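You operate a simulated robot arm through the tools that you are given. There is no shell and no other tool. Be economical: measure what you need, move in short steps, check, and stop when the job is done.

You are at the controls of a simulated two-armed robot. One attempt, no reset.

JOB
Send GATE a SOFT test tone from ATRIUM, then raise it to HALF.
Fine: hang up the ATRIUM handset first, or it howls; leave the tone running.

It is judged by the outcome, as a careful person would: the job done as asked, and still so three seconds after it is handed in. It fails if anything else is knocked over, pushed out of place, dropped, spilled or broken.

ROBOT AND FRAMES
Two 7-joint arms with fingered hands on one trunk, on a base that drives. Base frame: it is fixed to the floor where the robot stands at the start and does not move with it; the origin is under the middle of the robot, x ahead of it, y to its left, z up; the surface under the hand at the start is at about z = 760. Readings come in mm, degrees, newtons and seconds.
The left shoulder is at the start at [22, 214, 1269], the right one opposite. With the tool pointing down near the work surface each hand reaches from about 100 to 560 mm from the robot's upright axis, wherever it stands, measured 20 degrees to its own side. Places, roughly: atrium clear key [500, -400, 900]; atrium field key [400, -200, 800]; atrium gate key [400, -300, 800]; atrium hall key [400, -300, 800]; atrium line knob [400, -300, 900]; atrium microphone [500, -200, 1200]; atrium plant key [400, -200, 800]; atrium store key [400, -200, 800]; atrium talk bar [300, -200, 800]; atrium tone key [500, -300, 900]; atrium tower key [400, -200, 800]; atrium volume knob [400, -400, 800]; barn handset [750, -2250, 1000]; barn talk bar [600, -2400, 800]; booth clear key [500, -3300, 900]; booth handset [500, -3000, 1000]. Payload 3.3 kg a hand.
The TCP of each hand is the grasp point between the finger pads, 26 mm short of the fingertips. In the tool frame z runs along the fingers and y along their closing line. The gripper opens to 132 mm. The gripper's body begins 73 mm behind the TCP. The gripper is a hand of 2 fingers: y runs from the thumb to the fingers, the wrist lies at [0, 0, -224] in the tool frame, and closing takes about 1.5 s.
Orientation is that of the tool frame in the base frame, as [roll, pitch, yaw] about the fixed x, y, z axes, in that order (R = Rz(yaw) Ry(pitch) Rx(roll)). With the fingers straight down and closing along the base's y, the tool's x points along the base's -x, its y along +y and its z along -z.

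CONTROLS
- The arms move only by the tool step_arm. It takes "left_deltas", "right_deltas" or both (then of equal length, played together; a hand with none holds still); each is text: rows parted by semicolons, each of 6 numbers parted by spaces: the shift along the base's x, y, z in units of 20 mm (1.0 is 20 mm), then the turn, a rotation vector about the base's x, y, z in units of 6 degrees (1.0 is 6 degrees). In form: dx dy dz ax ay az; .... A call has 1 to 10 rows; each row shifts and turns the commanded pose from where the row before left it. "left_gripper" and "right_gripper" are, for a hand that has rows, the finger opening in mm, from 0 to 132, set as the call begins (left out, the last holds). A call with a number of a shift or a turn outside -1 to 1 is refused whole. Rows are played at 5 a second. More than 50 mm and 8.6 degrees between two rows, or a gripper value outside its range, and nothing of the call is played. Where a pose cannot be reached the arm comes as near as it can. A force on the tool above 40 N (or 10 N above the force at the start of the call, whichever is more), or a blocked arm, ends the call early, and 0.2 s more pass. The fingers move at their own pace (about 153 mm/s each) and stop on an object; they squeeze with about 29 N. The grip force told is the motor's: it shows also when the fingers shut on nothing. Time passes only in rows, and 0.2 s behind the last, so rows that do not move let the fingers close. It gives the time, the measured TCP pose, the force on the tool (base axes), the opening and the grip force at its end, in the units of the frame above (readings bear some noise), with the torque about the TCP (base axes, N m) and any sound that the robot's microphone picked up.
- Cameras (640 x 400 px; columns grow to the right, rows downward): "scene" is now at [88.9, 1.9, 1415.6]; the picture's right is [-0.09, -1.00, 0.00], its down [-0.82, 0.08, -0.57] and it looks along [0.56, -0.05, -0.82] (base axes); focal length 214 px, centre (320, 200). "left" rides on the left gripper at [-66, -3, -99] in its tool frame; the picture's right is [0.04, -1.00, 0.00], its down [0.83, 0.03, -0.55] and it looks along [0.55, 0.02, 0.83] (tool axes); focal length 261 px, centre (320, 200). "right" rides on the right gripper at [66, -3, -99] in its tool frame; the picture's right is [0.04, 1.00, 0.00], its down [-0.83, 0.03, -0.55] and it looks along [-0.55, 0.02, 0.83] (tool axes); focal length 261 px, centre (320, 200). There is no depth. A picture from a camera that has moved, and an enlarged one, comes with that camera's place and axes in the base frame and with its lens. The place of the scene camera against the robot may be out by one fixed shift of up to 12 mm in any direction.
- get_image(camera): a new picture of that camera. The clock stands still meanwhile.
- raise_lower(by): slides the trunk up (or, below 0, down) by that many mm; the arms and the scene camera ride with it, the base frame stays. It gives what a move gives, with no picture.
- roll_base(legs): drives the robot by 1 to 6 legs, each [ahead, left, turn to the left] in mm, mm and degrees, along the robot's own axes; the way and the turn of a leg run together, so that a leg with both is an arc; at most 1500 mm and 180 degrees a leg. The arms and the cameras ride along, it lands a little off, and it stops where it bumps. It gives what a move gives.
- move_fingers(finger1, thumb_bend, hand): sets how far each is bent, from 0 (flat) to 1 (curled in); at 0.3 the hand is open as for a grip, at 0.7 the pads meet at the TCP. One left out holds its place. A second passes; each finger stops where it meets its share of the squeeze, and holds until it gets a number again. A gripper value or a shape takes the hand back. It gives what a move gives, with no picture; readings hold the bend of each and the force on the fingers (four entries, about 0 where the hand has none), thumb and palm.
- hand_shape(shape, hand): the hand has 2 fingers and takes this shape, open, in about a second: jaw (thumb against the fingers, like two jaws); tri (thumb and two fingers); tip (a fingertip pinch); poke (one finger out to press); point (the index stretched); flat (the hand flat); cup (the hand cupped); fist (a fist). The gripper value then closes the fingers along that shape, each until it touches; the sizes above hold for jaw. It gives what a move gives, with no picture.
- head_to(pan, tilt): turns the head with the scene camera to pan (to the left, within 86 degrees either way) and tilt (down, from -29 to 69), counted from straight ahead of the robot. It gives what a move gives.
- enlarge(camera, box): a new picture of the part [left, top, right, bottom] of that camera's present view, enlarged. The clock stands still meanwhile.
- finish_job(): hands the job in; it is judged then, once.

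Go step by step. Nothing tells you exact positions but the pictures and the camera data: compare them with the known pose of the tool, close in by small moves and look again before you grip or let go. The budget is 120 turns and 92 pictures, counting those below and the enlarged ones. Unless the task says otherwise, let go and move clear before handing in, and close with one line.

The tools are called after "Request:" as a command line: name --argument value ..., lists and objects as JSON in quotes. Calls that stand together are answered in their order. step_arm: Moves the arms, as the interface text tells. Its arguments: {"type":"object","properties":{"left_deltas":{"type":"string"},"left_gripper":{"type":"number"},"right_deltas":{"type":"string"},"right_gripper":{"type":"number"}},"required":[]} The other tools are called the same way: raise_lower (by) slides the trunk up or down; hand_shape (shape, hand) gives the hand a shape; move_fingers (finger1, thumb_bend, hand) moves the fingers one by one; roll_base (legs) drives the base; head_to (pan, tilt) turns the head that bears the scene camera; get_image (camera) takes a picture; enlarge (camera, box) takes an enlarged picture of a part of a camera's view; finish_job () hands the job in.

At the start:

```text
t: 0.0
left_position: [34.7, 288.4, 591.8]
left_tcp_rot: [175.0, -0.8, 77.7]
left_contact_force: [0.4, 0.6, -1.4]
left_torque: [-0.01, 0.03, -0.01]
left_opening: 132.1
left_gripper_force: 0.0
left_shape: jaw
left_bend: [0.3, 0.3]
left_finger forces: [0.0, 0.0, 0.0, 0.0, 0.1, 0.0]
right_position: [374.0, -423.8, 1227.1]
right_tcp_rot: [179.9, 0.1, -180.0]
right_contact_force: [-0.6, -0.3, 0.4]
right_torque: [0.0, -0.04, 0.01]
right_opening: 131.9
right_gripper_force: 0.0
right_shape: jaw
right_bend: [0.3, 0.3]
right_finger forces: [0.0, 0.1, 0.0, 0.0, 0.0, 0.1]
trunk travel left (down, up): [-550.0, 211.0]
robot x, y, heading: [-0.8, -0.2, 0.2]
head pan, tilt: [-5.3, 55.6]
```

scene: 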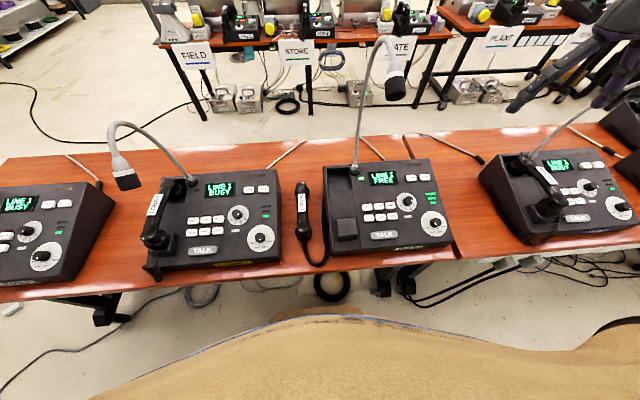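
right: 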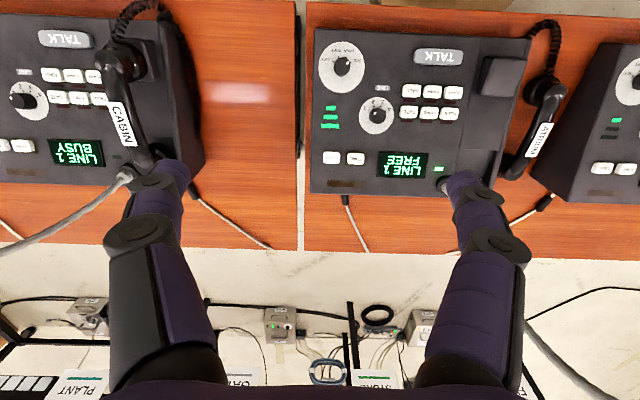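
left: 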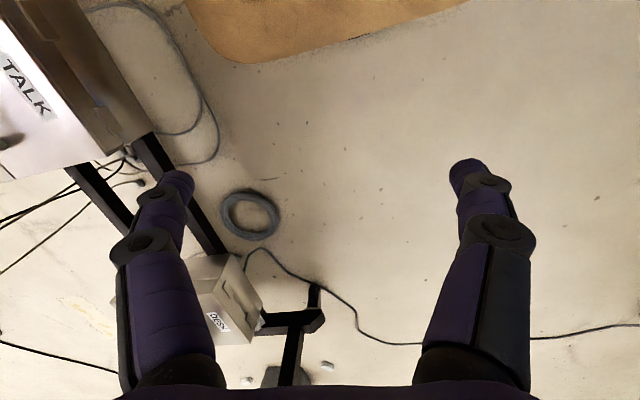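

The ATRIUM console stands ahead and to the right, with its display reading LINE 1 FREE, and its handset lies on the table to the console's left. I'll zoom in on the labels and the handset before moving.

Request:
enlarge --camera "scene" --box '[280, 140, 470, 270]'

Request:
enlarge --camera "right" --box '[300, 0, 600, 200]'

```text
3.08 times, centred on (375, 205) of scene
camera zoom: at [88.9, 1.9, 1415.6], right [-0.09, -1.0, 0.0], down [-0.82, 0.08, -0.57], along [0.56, -0.05, -0.82], focal length 660 px, centre (151, 185)
```

zoom: 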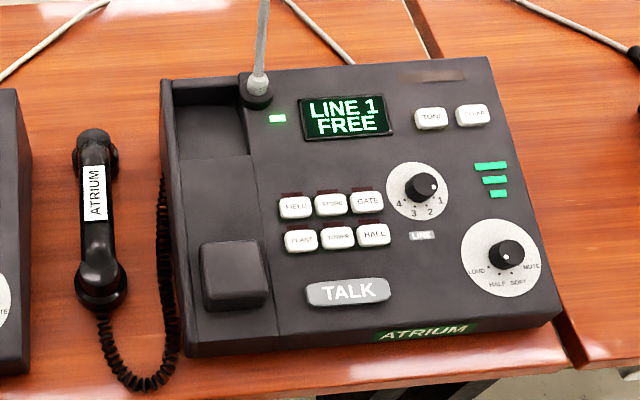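

```text
2.00 times, centred on (450, 100) of right
camera zoom: at [309.0, -425.9, 1326.5], right [-0.04, 1.0, 0.0], down [0.83, 0.03, 0.55], along [0.55, 0.02, -0.83], focal length 521 px, centre (60, 400)
```

zoom: 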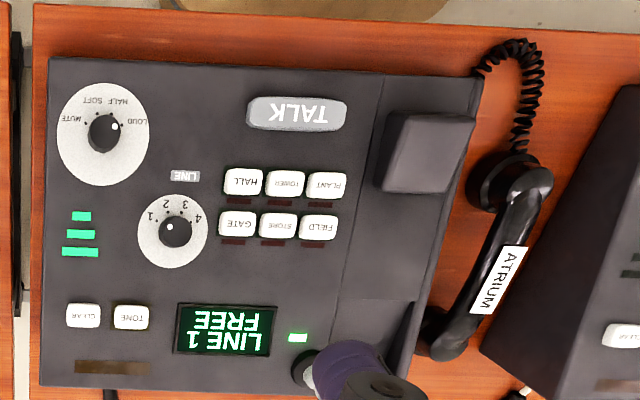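

ATRIUM's layout is readable now: GATE is top right of the key group, TONE is beside CLEAR, and both knobs are visible. Next I'll see how the hung handsets sit on the neighbouring consoles and look closely at the volume knob.

Request:
enlarge --camera "scene" --box '[130, 150, 320, 280]'

Request:
enlarge --camera "scene" --box '[390, 185, 450, 245]'

Request:
enlarge --camera "right" --box '[0, 0, 220, 200]'

```text
3.08 times, centred on (225, 215) of scene
camera zoom: at [88.9, 1.9, 1415.6], right [-0.09, -1.0, 0.0], down [-0.82, 0.08, -0.57], along [0.56, -0.05, -0.82], focal length 660 px, centre (612, 154)
```

zoom: 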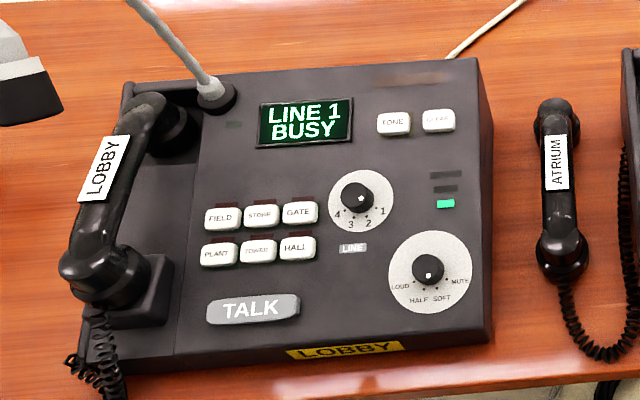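

```text
6.67 times, centred on (420, 215) of scene
camera zoom: at [88.9, 1.9, 1415.6], right [-0.09, -1.0, 0.0], down [-0.82, 0.08, -0.57], along [0.56, -0.05, -0.82], focal length 1430 px, centre (-347, 100)
```

zoom: 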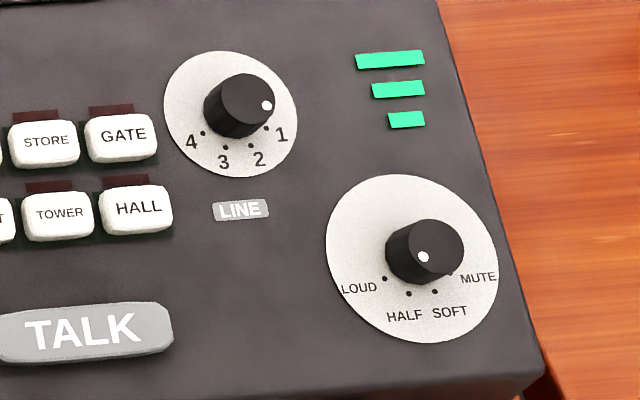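

```text
2.00 times, centred on (110, 100) of right
camera zoom: at [309.0, -425.9, 1326.5], right [-0.04, 1.0, 0.0], down [0.83, 0.03, 0.55], along [0.55, 0.02, -0.83], focal length 521 px, centre (740, 400)
```

zoom: 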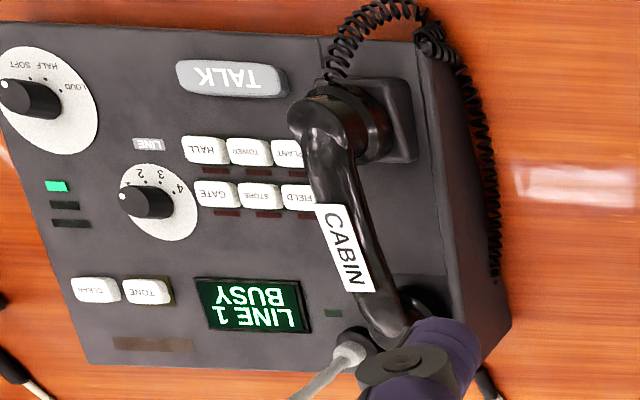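

ATRIUM is set to line 1 and LOUD. Its handset lies face down near (490, 35, 800), and its cradle column runs along y ≈ -85. The left arm can hang it up clear of the gooseneck mic, so I'm bringing the left hand up and outward while turning it to face forward.

Request:
step_arm --left_deltas "0 1 1 0 0 -1;0 1 1 0 0 -1;0 1 1 0 0 -1;0 1 1 0 0 -1;0 1 1 0 0 -1;0 1 1 0 0 -1;0 1 1 0 0 -1;0 1 1 0 0 -1;0 1 1 0 0 -1;0 1 1 0 0 -1"

```text
t: 2.2
left_position: [33.6, 488.4, 790.6]
left_tcp_rot: [174.9, -0.9, 17.6]
left_contact_force: [0.3, 0.1, -0.2]
left_torque: [-0.02, -0.02, 0.0]
left_opening: 132.1
left_gripper_force: 0.1
left_shape: jaw
left_bend: [0.3, 0.3]
left_finger forces: [0.1, 0.0, 0.0, 0.1, 0.1, 0.1]
right_position: [373.7, -422.1, 1228.4]
right_tcp_rot: [-180.0, -0.1, 179.9]
right_contact_force: [-0.9, 0.7, -0.3]
right_torque: [0.0, -0.01, 0.01]
right_opening: 131.9
right_gripper_force: 0.1
right_shape: jaw
right_bend: [0.3, 0.3]
right_finger forces: [0.1, 0.0, 0.0, 0.0, 0.1, 0.0]
trunk travel left (down, up): [-550.0, 211.0]
robot x, y, heading: [0.5, -0.4, -0.1]
head pan, tilt: [-5.3, 55.6]
```

The left hand moved cleanly to z 790. I'll keep raising it to about 990 while easing forward and finishing the turn.

Request:
step_arm --left_deltas "0 0 1 0 0 -1;0 0 1 0 0 -1;0 0 1 0 0 -1;0.3 0 1 0 0 0;0.5 0 1 0 0 0;1 -0.5 1 0 0 0;1 -0.5 1 0 0 0;1 -0.5 1 0 0 0;1 -1 1 0 0 0;1 -1 1 0 0 0"

Request:
step_arm --left_deltas "1 -1 0.5 0 0 0;1 -1 0.5 0 0 0;1 -1 0 0 0 0;1 -1 0 0 0 0;1 -1 0 0 0 0;1 -1 0 0 0 0;1 -1 0 0 0 0;1 -1 0 0 0 0;1 -1 0 0 0 0;1 -1 0 0 0 0"

Request:
get_image --camera "left"

Request:
get_image --camera "scene"

```text
t: 4.4
left_position: [171.4, 414.6, 948.2]
left_tcp_rot: [175.0, -0.7, -0.3]
left_contact_force: [0.2, 0.8, 0.2]
left_torque: [-0.02, 0.01, 0.01]
left_opening: 132.1
left_gripper_force: 0.0
left_shape: jaw
left_bend: [0.3, 0.3]
left_finger forces: [0.0, 0.0, 0.1, 0.0, 0.1, 0.0]
left hand out of reach, approached as far as the arm can: row 4, 5, 6, 7, 8
right_position: [375.8, -423.5, 1227.7]
right_tcp_rot: [179.9, -0.1, -179.9]
right_contact_force: [-0.8, 0.4, 0.5]
right_torque: [0.02, -0.01, -0.01]
right_opening: 131.9
right_gripper_force: 0.1
right_shape: jaw
right_bend: [0.3, 0.3]
right_finger forces: [0.0, 0.0, 0.0, 0.0, 0.0, 0.1]
trunk travel left (down, up): [-550.0, 211.0]
robot x, y, heading: [0.2, -0.9, -0.3]
head pan, tilt: [-5.3, 55.6]
```

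```text
t: 6.6
left_position: [361.5, 234.0, 978.5]
left_tcp_rot: [174.8, -0.9, -0.2]
left_contact_force: [0.7, 0.0, -0.3]
left_torque: [-0.03, -0.04, -0.03]
left_opening: 132.0
left_gripper_force: 0.1
left_shape: jaw
left_bend: [0.3, 0.3]
left_finger forces: [0.0, 0.1, 0.1, 0.1, 0.1, 0.0]
left hand out of reach, approached as far as the arm can: row 10
right_position: [373.8, -424.3, 1227.2]
right_tcp_rot: [180.0, 0.0, -180.0]
right_contact_force: [0.0, 0.4, 0.0]
right_torque: [0.01, -0.02, -0.01]
right_opening: 131.7
right_gripper_force: 0.1
right_shape: jaw
right_bend: [0.3, 0.3]
right_finger forces: [0.0, 0.0, 0.0, 0.0, 0.1, 0.0]
trunk travel left (down, up): [-550.0, 211.0]
robot x, y, heading: [-3.0, 0.4, -0.1]
head pan, tilt: [-5.3, 55.6]
```

```text
83 pictures are left
camera left: at [294.6, 245.3, 1075.3], right [0.05, 0.99, -0.09], down [0.82, 0.01, 0.57], along [0.57, -0.1, -0.82], focal length 261 px, centre (320, 200)
```

left: 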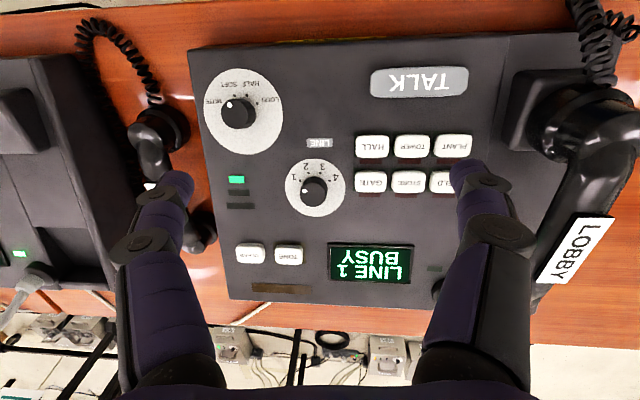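

```text
82 pictures are left
camera scene: at [88.8, 2.0, 1415.6], right [-0.09, -1.0, 0.0], down [-0.82, 0.08, -0.57], along [0.56, -0.05, -0.82], focal length 214 px, centre (320, 200)
```

scene: 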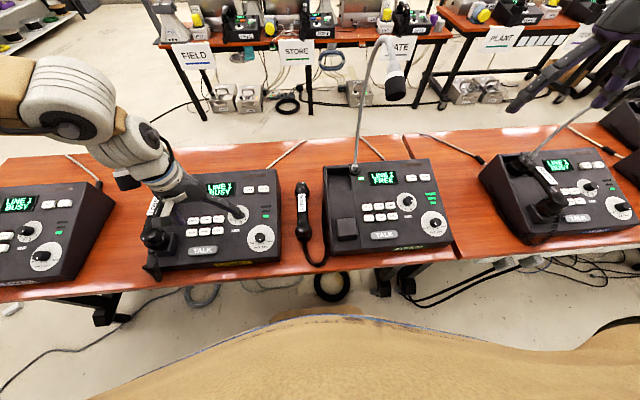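

The left hand is over LOBBY at (361, 234, 978), and the ATRIUM handset is visible to its right. I'm moving it over toward the handset for a closer look.

Request:
step_arm --left_deltas "0.4 -1 0 0 0 0;0.4 -1 0 0 0 0;0.4 -1 0 0 0 0;0.4 -1 0 0 0 0;0.4 -1 0 0 0 0;0.4 -1 0 0 0 0;0.4 -1 0 0 0 0;0.4 -1 0 0 0 0;0 -1 -0.3 0 0 0;0 -1 -0.3 0.8 0 0"

Request:
get_image --camera "left"

```text
t: 8.8
left_position: [337.3, 228.4, 1032.9]
left_tcp_rot: [179.6, -0.9, -0.3]
left_contact_force: [0.4, 0.3, 0.7]
left_torque: [0.0, -0.01, -0.02]
left_opening: 131.9
left_gripper_force: 0.0
left_shape: jaw
left_bend: [0.3, 0.3]
left_finger forces: [0.0, 0.0, 0.0, 0.1, 0.0, 0.1]
left hand out of reach, approached as far as the arm can: row 1, 2, 3, 4, 5, 6, 7, 8, 9, 10
right_position: [373.5, -423.4, 1228.2]
right_tcp_rot: [179.9, 0.0, 179.9]
right_contact_force: [-0.4, -0.6, 0.4]
right_torque: [0.02, 0.02, 0.03]
right_opening: 131.9
right_gripper_force: 0.1
right_shape: jaw
right_bend: [0.3, 0.3]
right_finger forces: [0.0, 0.1, 0.0, 0.0, 0.0, 0.0]
trunk travel left (down, up): [-550.0, 211.0]
robot x, y, heading: [0.5, 0.8, 0.1]
head pan, tilt: [-5.3, 55.6]
```

```text
81 pictures are left
camera left: at [269.5, 231.0, 1128.5], right [0.05, 1.0, -0.01], down [0.82, -0.04, 0.57], along [0.57, -0.03, -0.82], focal length 261 px, centre (320, 200)
```

left: 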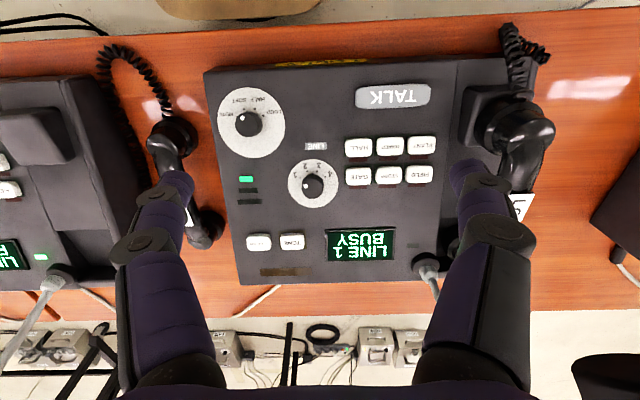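

The left arm has hit a joint limit at this yaw. I'll turn the wrist back by about 36 degrees to see whether it comes free.

Request:
step_arm --left_deltas "0 0 0 0 0 1;0 0 0 0 0 1;0 0 0 0 0 1;0 0 0 0 0 1;0 0 0 0 0 1;0 0 0 0 0 1"

```text
t: 10.2
left_position: [336.1, 229.9, 1032.3]
left_tcp_rot: [179.6, -0.8, 35.7]
left_contact_force: [1.1, 0.1, 0.2]
left_torque: [0.04, 0.01, -0.01]
left_opening: 131.9
left_gripper_force: 0.1
left_shape: jaw
left_bend: [0.3, 0.3]
left_finger forces: [0.0, 0.0, 0.0, 0.0, 0.1, 0.1]
right_position: [375.5, -423.2, 1227.9]
right_tcp_rot: [180.0, -0.1, -180.0]
right_contact_force: [0.2, 0.5, -0.7]
right_torque: [0.03, 0.03, -0.03]
right_opening: 131.7
right_gripper_force: 0.1
right_shape: jaw
right_bend: [0.3, 0.3]
right_finger forces: [0.0, 0.0, 0.0, 0.0, 0.0, 0.0]
trunk travel left (down, up): [-550.0, 211.0]
robot x, y, heading: [1.0, 1.4, 0.0]
head pan, tilt: [-5.3, 55.6]
```

The commanded pose followed the arm and this yaw works. I'm moving right and slightly down from here.

Request:
step_arm --left_deltas "0.4 -1 -0.3 0 0 0;0.4 -1 -0.3 0 0 0;0.4 -1 -0.3 0 0 0;0.4 -1 -0.3 0 0 0;0.4 -1 -0.3 0 0 0;0.4 -1 -0.3 0 0 0;0.4 -1 -0.3 0 0 0;0.4 -1 -0.3 0 0 0;0.4 -1 -0.3 0 0 0"

```text
t: 12.2
left_position: [336.6, 229.1, 1033.0]
left_tcp_rot: [179.5, -0.9, 35.6]
left_contact_force: [0.4, 0.3, 0.1]
left_torque: [0.04, 0.0, -0.03]
left_opening: 131.8
left_gripper_force: 0.0
left_shape: jaw
left_bend: [0.3, 0.3]
left_finger forces: [0.0, 0.1, 0.1, 0.0, 0.1, 0.0]
left hand out of reach, approached as far as the arm can: row 1, 2, 3, 4, 5, 6, 7, 8, 9
right_position: [373.8, -422.8, 1228.6]
right_tcp_rot: [-179.9, 0.0, 180.0]
right_contact_force: [0.2, 0.6, 1.1]
right_torque: [0.03, 0.02, 0.01]
right_opening: 131.9
right_gripper_force: 0.1
right_shape: jaw
right_bend: [0.3, 0.3]
right_finger forces: [0.1, 0.0, 0.0, 0.0, 0.0, 0.0]
trunk travel left (down, up): [-550.0, 211.0]
robot x, y, heading: [-0.3, 0.2, -0.2]
head pan, tilt: [-5.3, 55.6]
```

It's still blocked sideways. I'll try straight down and forward to unfold the elbow first.

Request:
step_arm --left_deltas "1 0 -0.5 0 0 0;1 0 -0.5 0 0 0;1 0 -0.5 0 0 0;1 0 -0.5 0 0 0"

Request:
step_arm --left_deltas "0 -1 0 0 0 0;0 -1 0 0 0 0;0 -1 0 0 0 0;0 -1 0 0 0 0"

Request:
get_image --camera "scene"

```text
t: 13.2
left_position: [391.5, 268.4, 1001.9]
left_tcp_rot: [179.5, -0.8, 35.6]
left_contact_force: [0.3, 0.0, 0.2]
left_torque: [0.0, -0.01, -0.01]
left_opening: 131.9
left_gripper_force: 0.0
left_shape: jaw
left_bend: [0.3, 0.3]
left_finger forces: [0.0, 0.1, 0.0, 0.1, 0.0, 0.0]
left hand out of reach, approached as far as the arm can: row 1, 2, 3, 4
right_position: [375.7, -422.3, 1228.0]
right_tcp_rot: [-180.0, 0.0, -180.0]
right_contact_force: [-0.4, -0.7, -0.6]
right_torque: [0.02, -0.01, 0.02]
right_opening: 131.9
right_gripper_force: 0.1
right_shape: jaw
right_bend: [0.3, 0.3]
right_finger forces: [0.0, 0.0, 0.0, 0.0, 0.0, 0.1]
trunk travel left (down, up): [-550.0, 211.0]
robot x, y, heading: [-1.9, 0.2, 0.1]
head pan, tilt: [-5.3, 55.6]
```

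```text
t: 14.2
left_position: [359.3, 243.0, 1022.1]
left_tcp_rot: [179.6, -0.9, 35.6]
left_contact_force: [0.4, 0.7, 0.0]
left_torque: [0.0, 0.0, -0.01]
left_opening: 131.9
left_gripper_force: 0.2
left_shape: jaw
left_bend: [0.3, 0.3]
left_finger forces: [0.0, 0.1, 0.0, 0.0, 0.1, 0.0]
left hand out of reach, approached as far as the arm can: row 1, 2, 3, 4
right_position: [375.1, -423.0, 1228.6]
right_tcp_rot: [-179.9, 0.0, -179.9]
right_contact_force: [0.6, -0.3, -0.1]
right_torque: [0.01, -0.03, 0.02]
right_opening: 132.1
right_gripper_force: 0.1
right_shape: jaw
right_bend: [0.3, 0.3]
right_finger forces: [0.0, 0.0, 0.1, 0.0, 0.0, 0.0]
trunk travel left (down, up): [-550.0, 211.0]
robot x, y, heading: [-1.2, -1.4, 0.0]
head pan, tilt: [-5.3, 55.6]
```

```text
80 pictures are left
camera scene: at [88.9, 1.8, 1415.6], right [-0.09, -1.0, 0.0], down [-0.82, 0.08, -0.57], along [0.56, -0.05, -0.82], focal length 214 px, centre (320, 200)
```

scene: 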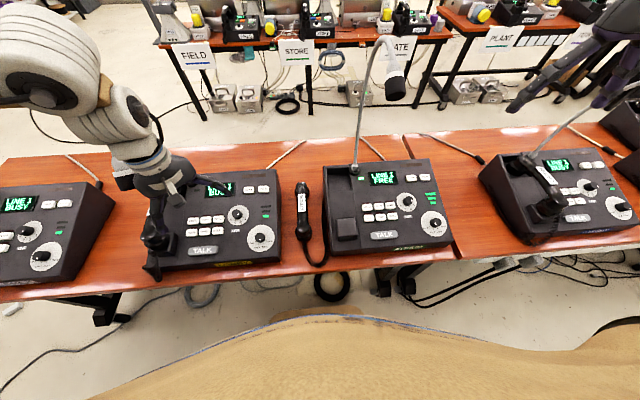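

The left elbow sits high because the hand is almost at shoulder height. Raising the trunk will let me work lower relative to the shoulder.

Request:
raise_lower --by 120

Request:
step_arm --left_deltas "0 0 -1 0 0 0;0 0 -1 0 0 0;0 0 -1 0 0 0;0 0 -1 0 0 0;0 0 -1 0 0 0;0 0 -1 0 0 0;0 0 -1 0 0 0"

Request:
step_arm --left_deltas "0 -1 0 0 0 0;0 -1 0 0 0 0;0 -1 0 0 0 0;0 -1 0 0 0 0;0 -1 0 0 0 0"

```text
t: 15.7
left_position: [359.6, 244.5, 1142.6]
left_tcp_rot: [179.5, -0.7, 35.6]
left_contact_force: [0.2, 1.1, -0.6]
left_torque: [0.01, 0.02, 0.01]
left_opening: 132.1
left_gripper_force: 0.0
left_shape: jaw
left_bend: [0.3, 0.3]
left_finger forces: [0.0, 0.0, 0.0, 0.1, 0.0, 0.0]
right_position: [374.0, -423.4, 1347.4]
right_tcp_rot: [-179.9, 0.1, -179.9]
right_contact_force: [-0.1, -0.1, 0.2]
right_torque: [0.01, -0.01, 0.02]
right_opening: 132.1
right_gripper_force: 0.1
right_shape: jaw
right_bend: [0.3, 0.3]
right_finger forces: [0.1, 0.0, 0.0, 0.1, 0.1, 0.1]
trunk travel left (down, up): [-670.0, 91.0]
robot x, y, heading: [-1.7, 0.1, -0.1]
head pan, tilt: [-5.3, 55.6]
```

```text
t: 17.3
left_position: [334.6, 295.4, 1038.5]
left_tcp_rot: [179.4, -0.7, 35.6]
left_contact_force: [-0.4, -0.4, 0.4]
left_torque: [0.01, -0.03, -0.02]
left_opening: 132.0
left_gripper_force: 0.0
left_shape: jaw
left_bend: [0.3, 0.3]
left_finger forces: [0.0, 0.1, 0.1, 0.0, 0.0, 0.0]
left hand out of reach, approached as far as the arm can: row 1, 2, 3, 4, 5, 6, 7
right_position: [374.4, -422.0, 1348.6]
right_tcp_rot: [180.0, 0.1, -180.0]
right_contact_force: [0.2, -0.3, -0.6]
right_torque: [-0.02, 0.0, -0.03]
right_opening: 131.9
right_gripper_force: 0.1
right_shape: jaw
right_bend: [0.3, 0.3]
right_finger forces: [0.1, 0.0, 0.1, 0.1, 0.1, 0.0]
trunk travel left (down, up): [-670.0, 91.0]
robot x, y, heading: [-3.2, -3.1, 0.2]
head pan, tilt: [-5.3, 55.6]
```

```text
t: 18.5
left_position: [317.0, 251.7, 1084.7]
left_tcp_rot: [179.4, -0.7, 35.6]
left_contact_force: [-0.6, 0.7, 0.3]
left_torque: [0.01, -0.01, -0.02]
left_opening: 131.8
left_gripper_force: 0.1
left_shape: jaw
left_bend: [0.3, 0.3]
left_finger forces: [0.0, 0.0, 0.0, 0.0, 0.0, 0.1]
left hand out of reach, approached as far as the arm can: row 1, 2, 3, 4, 5
right_position: [374.7, -423.1, 1348.7]
right_tcp_rot: [-179.9, 0.0, -180.0]
right_contact_force: [0.4, 0.9, -0.3]
right_torque: [0.0, -0.01, -0.02]
right_opening: 131.7
right_gripper_force: 0.0
right_shape: jaw
right_bend: [0.3, 0.3]
right_finger forces: [0.0, 0.1, 0.0, 0.1, 0.1, 0.0]
trunk travel left (down, up): [-670.0, 91.0]
robot x, y, heading: [-2.6, 1.3, -0.0]
head pan, tilt: [-5.3, 55.6]
```

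The arm is folded into a poor elbow configuration. I'll back the hand out to the side and lower, then come forward again with the elbow down.

Request:
step_arm --left_deltas "-1 1 -0.5 0 0 0;-1 1 -0.5 0 0 0;-1 1 -1 0 0 0;-1 1 -1 0 0 0;-1 1 -1 0 0 0;-1 1 -1 0 0 0;-1 1 -1 0 0 0;-1 1 -1 0 0 0;-1 1 -1 0 0 0;-1 1 -1 0 0 0"

Request:
get_image --camera "scene"

```text
t: 20.7
left_position: [120.8, 468.5, 914.0]
left_tcp_rot: [179.5, -0.9, 35.4]
left_contact_force: [-0.6, -0.5, -0.1]
left_torque: [0.02, -0.03, 0.01]
left_opening: 132.1
left_gripper_force: 0.1
left_shape: jaw
left_bend: [0.3, 0.3]
left_finger forces: [0.1, 0.1, 0.1, 0.0, 0.1, 0.0]
left hand out of reach, approached as far as the arm can: row 7, 8, 10
right_position: [373.6, -422.3, 1349.2]
right_tcp_rot: [-179.9, 0.0, 179.9]
right_contact_force: [-1.8, -0.2, 0.8]
right_torque: [-0.01, -0.03, 0.02]
right_opening: 132.0
right_gripper_force: 0.1
right_shape: jaw
right_bend: [0.3, 0.3]
right_finger forces: [0.0, 0.0, 0.0, 0.0, 0.0, 0.1]
trunk travel left (down, up): [-670.0, 91.0]
robot x, y, heading: [-0.3, 2.6, 0.1]
head pan, tilt: [-5.3, 55.6]
```

```text
79 pictures are left
camera scene: at [84.5, 3.4, 1535.7], right [-0.09, -1.0, 0.0], down [-0.82, 0.08, -0.57], along [0.56, -0.05, -0.82], focal length 214 px, centre (320, 200)
```

scene: 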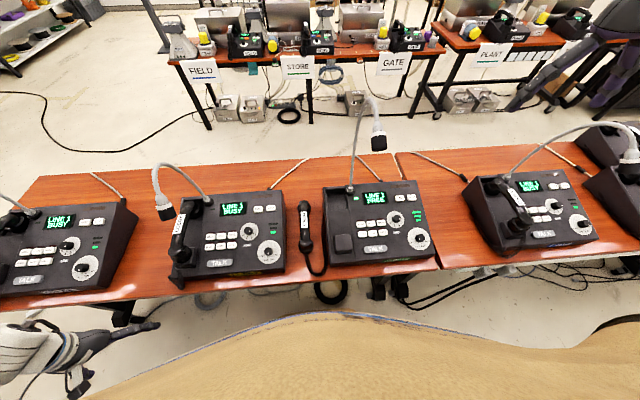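

The left hand is back at the side with the forearm low. I'll turn its yaw back toward the natural value and move forward again at z ≈ 950.

Request:
step_arm --left_deltas "0 0 0.5 0 0 1;0 0 0.5 0 0 1;0 0 0.5 0 0 1;0 0 0 0 0 1;0.5 0 0 0 0 1;1 0 0 0 0 1;1 0 0 0 0 0;1 -0.5 0 0 0 0;1 -0.5 0 0 0 0;1 -0.5 0 0 0 0"

Request:
step_arm --left_deltas "1 -1 0 0 0 0;1 -1 0 0 0 0;1 -1 0 0 0 0;0.5 -1 0 0 0 0;0.5 -1 0 0 0 0;0.5 -1 0 0 0 0"

Request:
get_image --camera "scene"

```text
t: 22.9
left_position: [233.6, 436.8, 944.9]
left_tcp_rot: [179.5, -0.9, 71.6]
left_contact_force: [-1.0, 0.9, 0.1]
left_torque: [-0.03, -0.02, -0.02]
left_opening: 131.7
left_gripper_force: 0.0
left_shape: jaw
left_bend: [0.3, 0.3]
left_finger forces: [0.1, 0.0, 0.0, 0.0, 0.0, 0.0]
right_position: [375.4, -423.6, 1348.3]
right_tcp_rot: [179.9, 0.0, -179.9]
right_contact_force: [-0.2, 1.3, 0.3]
right_torque: [-0.01, 0.0, 0.0]
right_opening: 132.0
right_gripper_force: 0.1
right_shape: jaw
right_bend: [0.3, 0.3]
right_finger forces: [0.1, 0.0, 0.0, 0.1, 0.0, 0.1]
trunk travel left (down, up): [-670.0, 91.0]
robot x, y, heading: [-1.0, 3.3, 0.1]
head pan, tilt: [-5.3, 55.6]
```

```text
t: 24.3
left_position: [322.2, 317.7, 941.6]
left_tcp_rot: [179.4, -0.8, 71.6]
left_contact_force: [0.6, -0.5, 0.5]
left_torque: [0.01, 0.0, -0.01]
left_opening: 131.9
left_gripper_force: 0.0
left_shape: jaw
left_bend: [0.3, 0.3]
left_finger forces: [0.1, 0.1, 0.0, 0.0, 0.0, 0.1]
right_position: [374.7, -422.7, 1348.3]
right_tcp_rot: [180.0, 0.0, -180.0]
right_contact_force: [0.7, -1.2, -0.2]
right_torque: [0.0, 0.03, 0.01]
right_opening: 132.2
right_gripper_force: 0.1
right_shape: jaw
right_bend: [0.3, 0.3]
right_finger forces: [0.0, 0.0, 0.0, 0.0, 0.0, 0.0]
trunk travel left (down, up): [-670.0, 91.0]
robot x, y, heading: [-0.8, -0.2, -0.1]
head pan, tilt: [-5.3, 55.6]
```

```text
78 pictures are left
camera scene: at [86.7, 1.2, 1535.6], right [-0.09, -1.0, 0.0], down [-0.82, 0.08, -0.57], along [0.56, -0.05, -0.82], focal length 214 px, centre (320, 200)
```

scene: 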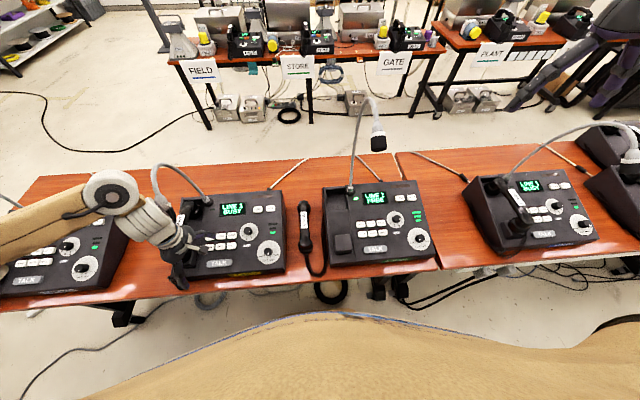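

The elbow is lower now and nothing was out of reach. I'm continuing right toward the handset.

Request:
step_arm --left_deltas "0.4 -1 0 0 0 0;0.4 -1 0 0 0 0;0.4 -1 0 0 0 0;0.4 -1 0 0 0 0;0.4 -1 0 0 0 0;0.4 -1 0 0 0 0;0.4 -1 0 0 0 0;0.4 -1 0 0 0 0;0.4 -1 0 0 0 0;0.4 -1 0 0 0 0"

Request:
step_arm --left_deltas "0.4 -1 0 0 0 0;0.4 -1 0 0 0 0;0.4 -1 0 0 0 0;0 0 0 0 0 -1;0 0 0 0 0 -1;0 0 0 0 0 -1;0 0 0 0 0 -1;0 0 0 0 0 -1;0 0 0 0 0 -1;0 0 0 0 0 -1"

Request:
get_image --camera "left"

```text
t: 26.5
left_position: [403.3, 116.0, 945.0]
left_tcp_rot: [179.5, -0.8, 71.5]
left_contact_force: [0.1, 0.4, 0.1]
left_torque: [0.02, 0.01, -0.01]
left_opening: 132.0
left_gripper_force: 0.0
left_shape: jaw
left_bend: [0.3, 0.3]
left_finger forces: [0.0, 0.0, 0.0, 0.1, 0.0, 0.1]
right_position: [375.1, -424.3, 1348.3]
right_tcp_rot: [180.0, 0.0, -180.0]
right_contact_force: [-0.3, -0.6, 0.5]
right_torque: [0.03, 0.01, 0.02]
right_opening: 131.8
right_gripper_force: 0.0
right_shape: jaw
right_bend: [0.3, 0.3]
right_finger forces: [0.0, 0.0, 0.0, 0.1, 0.0, 0.0]
trunk travel left (down, up): [-670.0, 91.0]
robot x, y, heading: [-0.8, 2.7, 0.2]
head pan, tilt: [-5.3, 55.6]
```

```text
t: 28.7
left_position: [427.2, 57.0, 944.2]
left_tcp_rot: [179.4, -0.9, 29.5]
left_contact_force: [0.4, 0.8, -0.7]
left_torque: [-0.01, -0.01, 0.03]
left_opening: 131.9
left_gripper_force: 0.0
left_shape: jaw
left_bend: [0.3, 0.3]
left_finger forces: [0.0, 0.1, 0.1, 0.0, 0.1, 0.0]
right_position: [375.0, -422.5, 1347.4]
right_tcp_rot: [-180.0, 0.0, -180.0]
right_contact_force: [0.4, -0.2, 0.2]
right_torque: [0.06, 0.01, 0.03]
right_opening: 132.0
right_gripper_force: 0.1
right_shape: jaw
right_bend: [0.3, 0.3]
right_finger forces: [0.0, 0.0, 0.0, 0.0, 0.0, 0.1]
trunk travel left (down, up): [-670.0, 91.0]
robot x, y, heading: [-0.5, -0.0, 0.0]
head pan, tilt: [-5.3, 55.6]
```

```text
77 pictures are left
camera left: at [366.2, 26.9, 1041.6], right [-0.46, 0.89, -0.01], down [0.73, 0.38, 0.56], along [0.51, 0.25, -0.83], focal length 261 px, centre (320, 200)
```

left: 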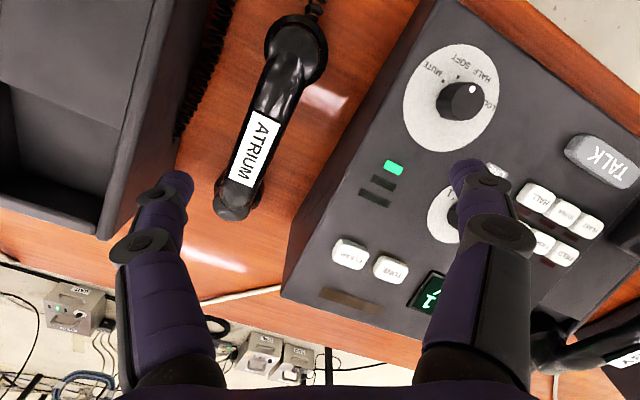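

The handset axis runs nearly along x, from the mouthpiece near (397, 12) to the earpiece near (573, 19). I'll align the yaw to about 2° and centre over the handle.

Request:
step_arm --left_deltas "0 -0.4 0 0 0 -1;0 -0.4 0 0 0 -1;0 -0.4 0 0 0 -1;0 -0.4 0 0 0 -1;0 -0.4 0 0 0 -0.6;1 0 0 0 0 0;1 0 0 0 0 0" --left_gripper 80

Request:
get_image --camera "left"

Request:
get_image --camera "scene"

```text
t: 30.5
left_position: [491.5, 76.5, 937.9]
left_tcp_rot: [-177.9, -1.6, 6.8]
left_contact_force: [0.7, -0.1, -0.5]
left_torque: [0.04, 0.03, -0.02]
left_opening: 80.1
left_gripper_force: 0.0
left_shape: jaw
left_bend: [0.71, 0.71]
left_finger forces: [0.0, 0.0, 0.1, 0.0, 0.0, 0.0]
right_position: [374.3, -424.0, 1348.2]
right_tcp_rot: [-180.0, 0.0, -180.0]
right_contact_force: [0.2, -0.7, -0.2]
right_torque: [0.0, -0.01, -0.01]
right_opening: 131.9
right_gripper_force: 0.0
right_shape: jaw
right_bend: [0.3, 0.3]
right_finger forces: [0.0, 0.0, 0.0, 0.0, 0.1, 0.0]
trunk travel left (down, up): [-670.0, 91.0]
robot x, y, heading: [1.7, -1.0, 0.1]
head pan, tilt: [-5.3, 55.6]
stopped in row 7 (left hand): the arm was blocked; the commanded pose is now the measured one
```

```text
76 pictures are left
camera left: at [423.4, 67.3, 1035.4], right [-0.08, 1.0, 0.04], down [0.82, 0.04, 0.57], along [0.57, 0.08, -0.82], focal length 261 px, centre (320, 200)
```

left: 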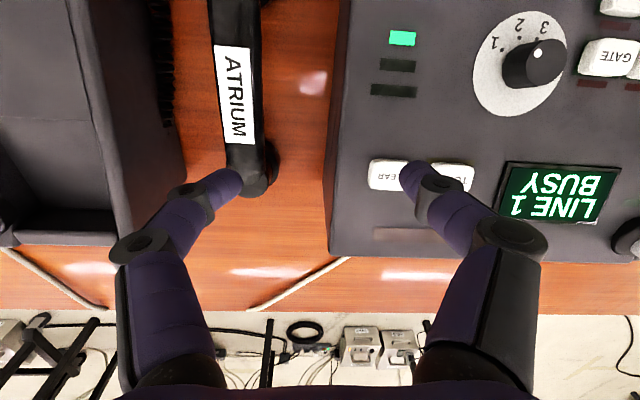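

```text
75 pictures are left
camera scene: at [86.3, 2.1, 1535.6], right [-0.09, -1.0, 0.0], down [-0.82, 0.08, -0.57], along [0.56, -0.05, -0.82], focal length 214 px, centre (320, 200)
```

scene: 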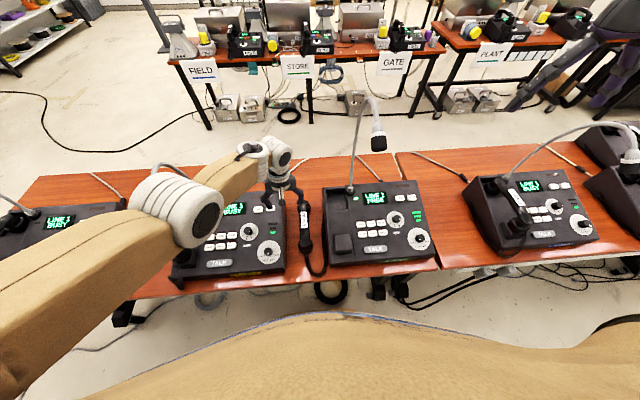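

The hand drifted to (491, 76, 938) as the arm changed posture, and I see no contact. I'll step sideways gently toward the handle line at y ≈ 16.

Request:
step_arm --left_deltas "0 -0.5 0.2 -0.2 0 -0.2;0 -0.5 0.2 -0.2 0 -0.2;0 -0.5 0 0 0 -0.2;0 -0.5 0 0 0 -0.2;0 -0.5 0 0 0 0;0 -0.5 0 0 0 0"

Request:
get_image --camera "left"

Request:
get_image --camera "scene"

```text
t: 32.1
left_position: [496.9, 73.7, 949.5]
left_tcp_rot: [-178.3, -2.2, 6.4]
left_contact_force: [0.1, -0.5, -0.2]
left_torque: [0.05, 0.02, 0.0]
left_opening: 80.3
left_gripper_force: 0.1
left_shape: jaw
left_bend: [0.71, 0.71]
left_finger forces: [0.0, 0.1, 0.0, 0.0, 0.0, 0.0]
left hand out of reach, approached as far as the arm can: row 4, 5, 6
right_position: [373.4, -423.3, 1348.6]
right_tcp_rot: [180.0, 0.1, 179.9]
right_contact_force: [-0.2, 0.3, -0.2]
right_torque: [0.02, 0.01, 0.01]
right_opening: 132.1
right_gripper_force: 0.0
right_shape: jaw
right_bend: [0.3, 0.3]
right_finger forces: [0.1, 0.0, 0.1, 0.0, 0.0, 0.0]
trunk travel left (down, up): [-670.0, 91.0]
robot x, y, heading: [1.3, 1.7, 0.2]
head pan, tilt: [-5.3, 55.6]
stopped in row 6 (left hand): the arm was blocked; the commanded pose is now the measured one
```

```text
74 pictures are left
camera left: at [427.5, 64.3, 1045.0], right [-0.07, 1.0, 0.03], down [0.81, 0.04, 0.58], along [0.58, 0.07, -0.81], focal length 261 px, centre (320, 200)
```

left: 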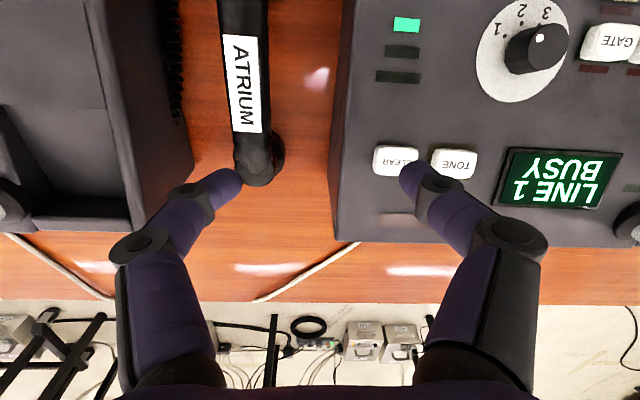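

```text
73 pictures are left
camera scene: at [86.3, 1.9, 1535.6], right [-0.09, -1.0, 0.0], down [-0.82, 0.08, -0.57], along [0.56, -0.05, -0.82], focal length 214 px, centre (320, 200)
```

scene: 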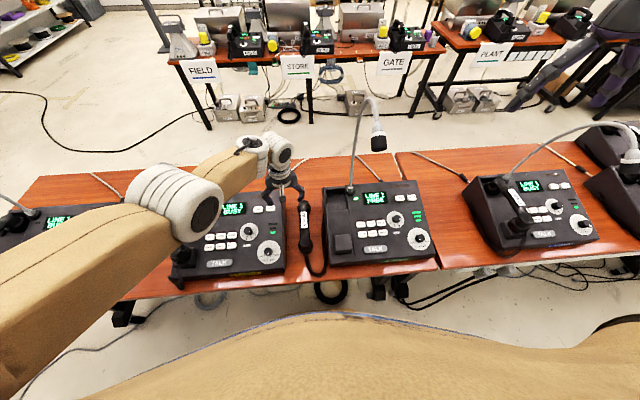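

The left arm can't reach this far across its body, so I'll pull the hand back and drive the base about 150 mm to the right. That puts the ATRIUM handset and cradle in front of the left shoulder.

Request:
step_arm --left_deltas "-1 0 0.5 0 0 0;-1 0.5 0.5 0 0 0.5;-1 1 0.5 0 0 0.5;-1 1 0 0 0 0.5;-1 1 0 0 0 0.5;-1 1 0 0 0 0.5;-1 1 0 0 0 0.5;-1 1 0 0 0 0.5"

Request:
get_image --camera "scene"

```text
t: 33.9
left_position: [319.8, 199.2, 967.9]
left_tcp_rot: [-178.6, -2.1, 26.8]
left_contact_force: [-0.5, 0.3, -0.9]
left_torque: [-0.01, -0.01, 0.01]
left_opening: 79.9
left_gripper_force: 0.1
left_shape: jaw
left_bend: [0.71, 0.71]
left_finger forces: [0.0, 0.0, 0.1, 0.1, 0.1, 0.0]
left hand out of reach, approached as far as the arm can: row 8
right_position: [373.0, -423.0, 1348.4]
right_tcp_rot: [180.0, 0.1, 180.0]
right_contact_force: [0.3, -1.1, 0.2]
right_torque: [0.02, -0.01, 0.0]
right_opening: 131.9
right_gripper_force: 0.0
right_shape: jaw
right_bend: [0.3, 0.3]
right_finger forces: [0.0, 0.0, 0.0, 0.0, 0.0, 0.0]
trunk travel left (down, up): [-670.0, 91.0]
robot x, y, heading: [-1.2, 3.2, 0.0]
head pan, tilt: [-5.3, 55.6]
```

```text
72 pictures are left
camera scene: at [84.4, 2.0, 1535.7], right [-0.09, -1.0, 0.0], down [-0.82, 0.08, -0.57], along [0.56, -0.05, -0.82], focal length 214 px, centre (320, 200)
```

scene: 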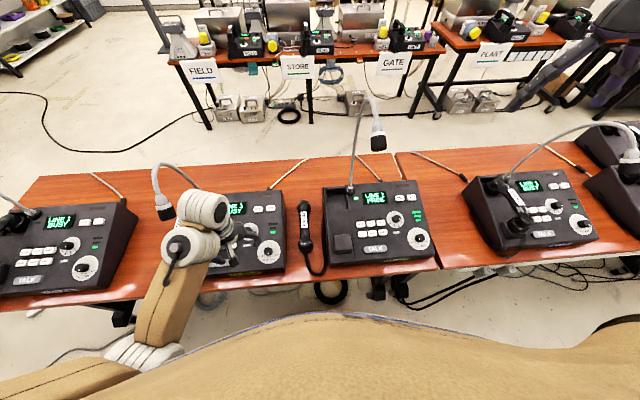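

The elbow now hangs low and the Lobby mic is undisturbed. I'm driving the base 150 mm to the right.

Request:
roll_base --legs '[[0, -150, 0]]'

Request:
step_arm --left_deltas "1 -0.5 -0.2 0 0 -0.5;1 -0.5 -0.2 0 0 -0.5;1 -0.5 -0.2 0 0 -0.5;1 0 0 0 0 -0.5"

Request:
get_image --camera "scene"

Request:
get_image --camera "left"

```text
t: 35.3
left_position: [321.1, 46.9, 967.5]
left_tcp_rot: [-178.3, -2.2, 26.8]
left_contact_force: [0.3, -1.4, 0.1]
left_torque: [0.03, 0.0, -0.03]
left_opening: 79.9
left_gripper_force: 0.1
left_shape: jaw
left_bend: [0.71, 0.71]
left_finger forces: [0.1, 0.0, 0.1, 0.1, 0.0, 0.0]
right_position: [373.0, -578.4, 1347.5]
right_tcp_rot: [-179.9, 0.0, 179.9]
right_contact_force: [-0.5, -0.3, -0.4]
right_torque: [0.02, 0.0, 0.0]
right_opening: 132.0
right_gripper_force: 0.0
right_shape: jaw
right_bend: [0.3, 0.3]
right_finger forces: [0.0, 0.0, 0.0, 0.0, 0.0, 0.1]
trunk travel left (down, up): [-670.0, 91.0]
robot x, y, heading: [0.4, -151.5, 0.1]
head pan, tilt: [-5.3, 55.6]
```

```text
t: 36.3
left_position: [402.7, 16.5, 955.5]
left_tcp_rot: [-178.4, -2.1, 14.6]
left_contact_force: [0.4, 0.0, -0.5]
left_torque: [0.02, 0.02, 0.01]
left_opening: 80.2
left_gripper_force: 0.1
left_shape: jaw
left_bend: [0.71, 0.71]
left_finger forces: [0.0, 0.0, 0.0, 0.1, 0.0, 0.1]
right_position: [373.6, -578.2, 1347.8]
right_tcp_rot: [179.9, -0.1, 179.9]
right_contact_force: [-0.6, -0.1, 0.5]
right_torque: [0.02, -0.02, 0.03]
right_opening: 131.9
right_gripper_force: 0.0
right_shape: jaw
right_bend: [0.3, 0.3]
right_finger forces: [0.1, 0.0, 0.0, 0.1, 0.0, 0.0]
trunk travel left (down, up): [-670.0, 91.0]
robot x, y, heading: [-2.3, -150.2, -0.2]
head pan, tilt: [-5.3, 55.6]
```

```text
71 pictures are left
camera scene: at [86.5, -151.4, 1535.6], right [-0.09, -1.0, 0.0], down [-0.82, 0.08, -0.57], along [0.56, -0.05, -0.82], focal length 214 px, centre (320, 200)
```

scene: 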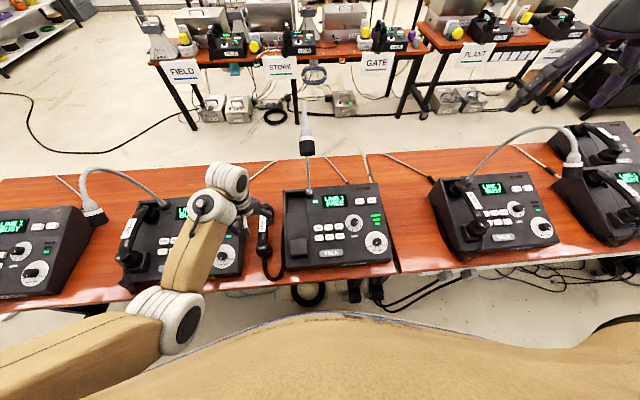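

```text
70 pictures are left
camera left: at [336.0, -0.8, 1050.6], right [-0.21, 0.98, 0.03], down [0.8, 0.16, 0.58], along [0.56, 0.15, -0.81], focal length 261 px, centre (320, 200)
```

left: 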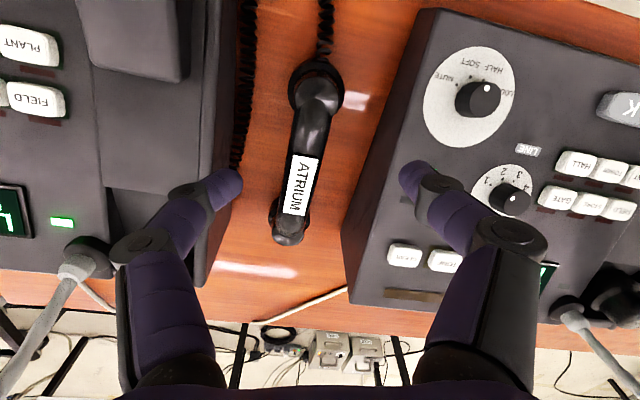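

The reach is good now. The handle sits on y ≈ 16 with its midpoint at x ≈ 483, in a gap about 140 mm wide between the consoles, so I'll centre above it at z ≈ 890.

Request:
step_arm --left_deltas "1 0 -0.7 -0.1 0.1 -1;1 0 -0.7 -0.1 0.1 -1;1 0 -0.7 -0.1 0.1 -0.1;1 0 -0.7 0 0 0" --left_gripper 80

Request:
get_image --camera "left"

Request:
enlarge --camera "scene" --box '[180, 140, 400, 290]'

```text
t: 37.3
left_position: [482.2, 16.8, 899.3]
left_tcp_rot: [-179.9, 0.0, 2.1]
left_contact_force: [-0.6, 0.5, 0.0]
left_torque: [-0.03, 0.0, -0.03]
left_opening: 79.8
left_gripper_force: 0.1
left_shape: jaw
left_bend: [0.71, 0.71]
left_finger forces: [0.0, 0.0, 0.0, 0.1, 0.1, 0.0]
right_position: [374.7, -576.8, 1346.6]
right_tcp_rot: [180.0, -0.1, 179.8]
right_contact_force: [-0.7, 0.3, 1.0]
right_torque: [0.02, 0.02, 0.01]
right_opening: 132.0
right_gripper_force: 0.0
right_shape: jaw
right_bend: [0.3, 0.3]
right_finger forces: [0.0, 0.0, 0.0, 0.0, 0.0, 0.1]
trunk travel left (down, up): [-670.0, 91.0]
robot x, y, heading: [-4.2, -154.1, 0.0]
head pan, tilt: [-5.3, 55.6]
```

```text
69 pictures are left
camera left: at [416.0, 16.3, 997.1], right [0.0, 1.0, 0.0], down [0.83, 0.0, 0.55], along [0.55, 0.0, -0.83], focal length 261 px, centre (320, 200)
```

left: 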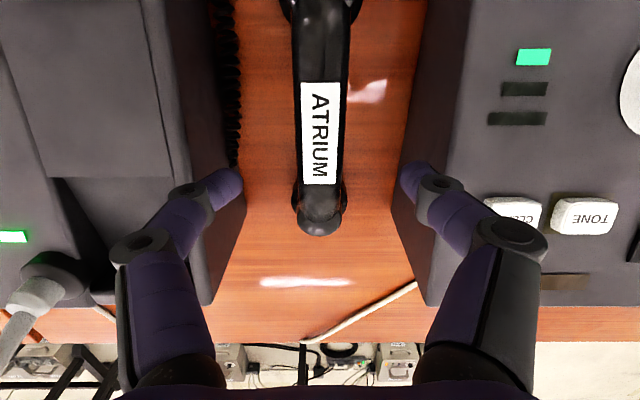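

```text
2.67 times, centred on (290, 215) of scene
camera zoom: at [86.9, -151.3, 1535.5], right [-0.09, -1.0, 0.0], down [-0.82, 0.08, -0.56], along [0.56, -0.05, -0.83], focal length 572 px, centre (400, 160)
```

zoom: 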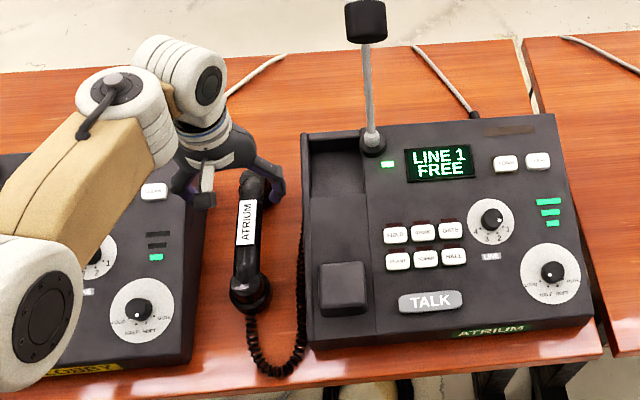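

Triangulating gives a handle top near z ≈ 828, about 31 mm wide, with TCP already on its line. I'm lowering to z ≈ 812 with the jaws open.

Request:
step_arm --left_deltas "0 0 -0.8 0 0 0;0 0 -0.8 0 0 0;0 0 -0.8 0 0 0;0 0 -0.8 0 0 0;0 0 -0.6 0 0 0;0 0 -0.5 0 0 0" --left_gripper 75

Request:
get_image --camera "left"

Request:
enlarge --camera "scene" --box '[180, 140, 400, 290]'

```text
t: 38.7
left_position: [459.1, 16.7, 829.5]
left_tcp_rot: [-179.9, -0.1, 2.2]
left_contact_force: [-0.1, 0.2, 0.5]
left_torque: [0.01, 0.0, -0.02]
left_opening: 75.7
left_gripper_force: 0.0
left_shape: jaw
left_bend: [0.72, 0.7]
left_finger forces: [0.0, 0.1, 0.1, 0.0, 0.0, 0.0]
left hand out of reach, approached as far as the arm can: row 3, 4, 5, 6
right_position: [373.8, -576.6, 1349.0]
right_tcp_rot: [180.0, 0.0, 179.9]
right_contact_force: [-0.1, 0.2, 0.1]
right_torque: [0.02, 0.0, -0.01]
right_opening: 132.0
right_gripper_force: 0.0
right_shape: jaw
right_bend: [0.3, 0.3]
right_finger forces: [0.0, 0.1, 0.0, 0.0, 0.1, 0.0]
trunk travel left (down, up): [-670.0, 91.0]
robot x, y, heading: [-2.4, -150.7, -0.1]
head pan, tilt: [-5.3, 55.6]
```

```text
67 pictures are left
camera left: at [391.2, 17.8, 927.3], right [0.0, 1.0, 0.0], down [0.83, 0.0, 0.56], along [0.56, 0.0, -0.83], focal length 261 px, centre (320, 200)
```

left: 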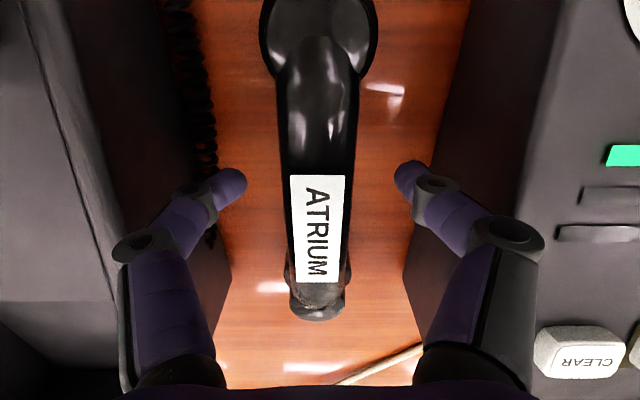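

```text
2.67 times, centred on (290, 215) of scene
camera zoom: at [85.9, -150.8, 1535.6], right [-0.09, -1.0, 0.0], down [-0.82, 0.08, -0.57], along [0.56, -0.05, -0.82], focal length 572 px, centre (400, 160)
```

zoom: 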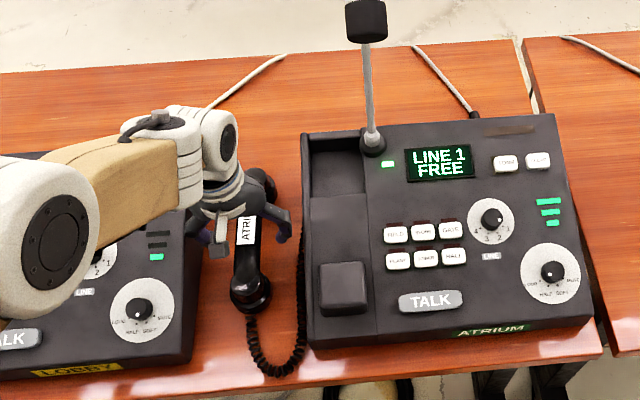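

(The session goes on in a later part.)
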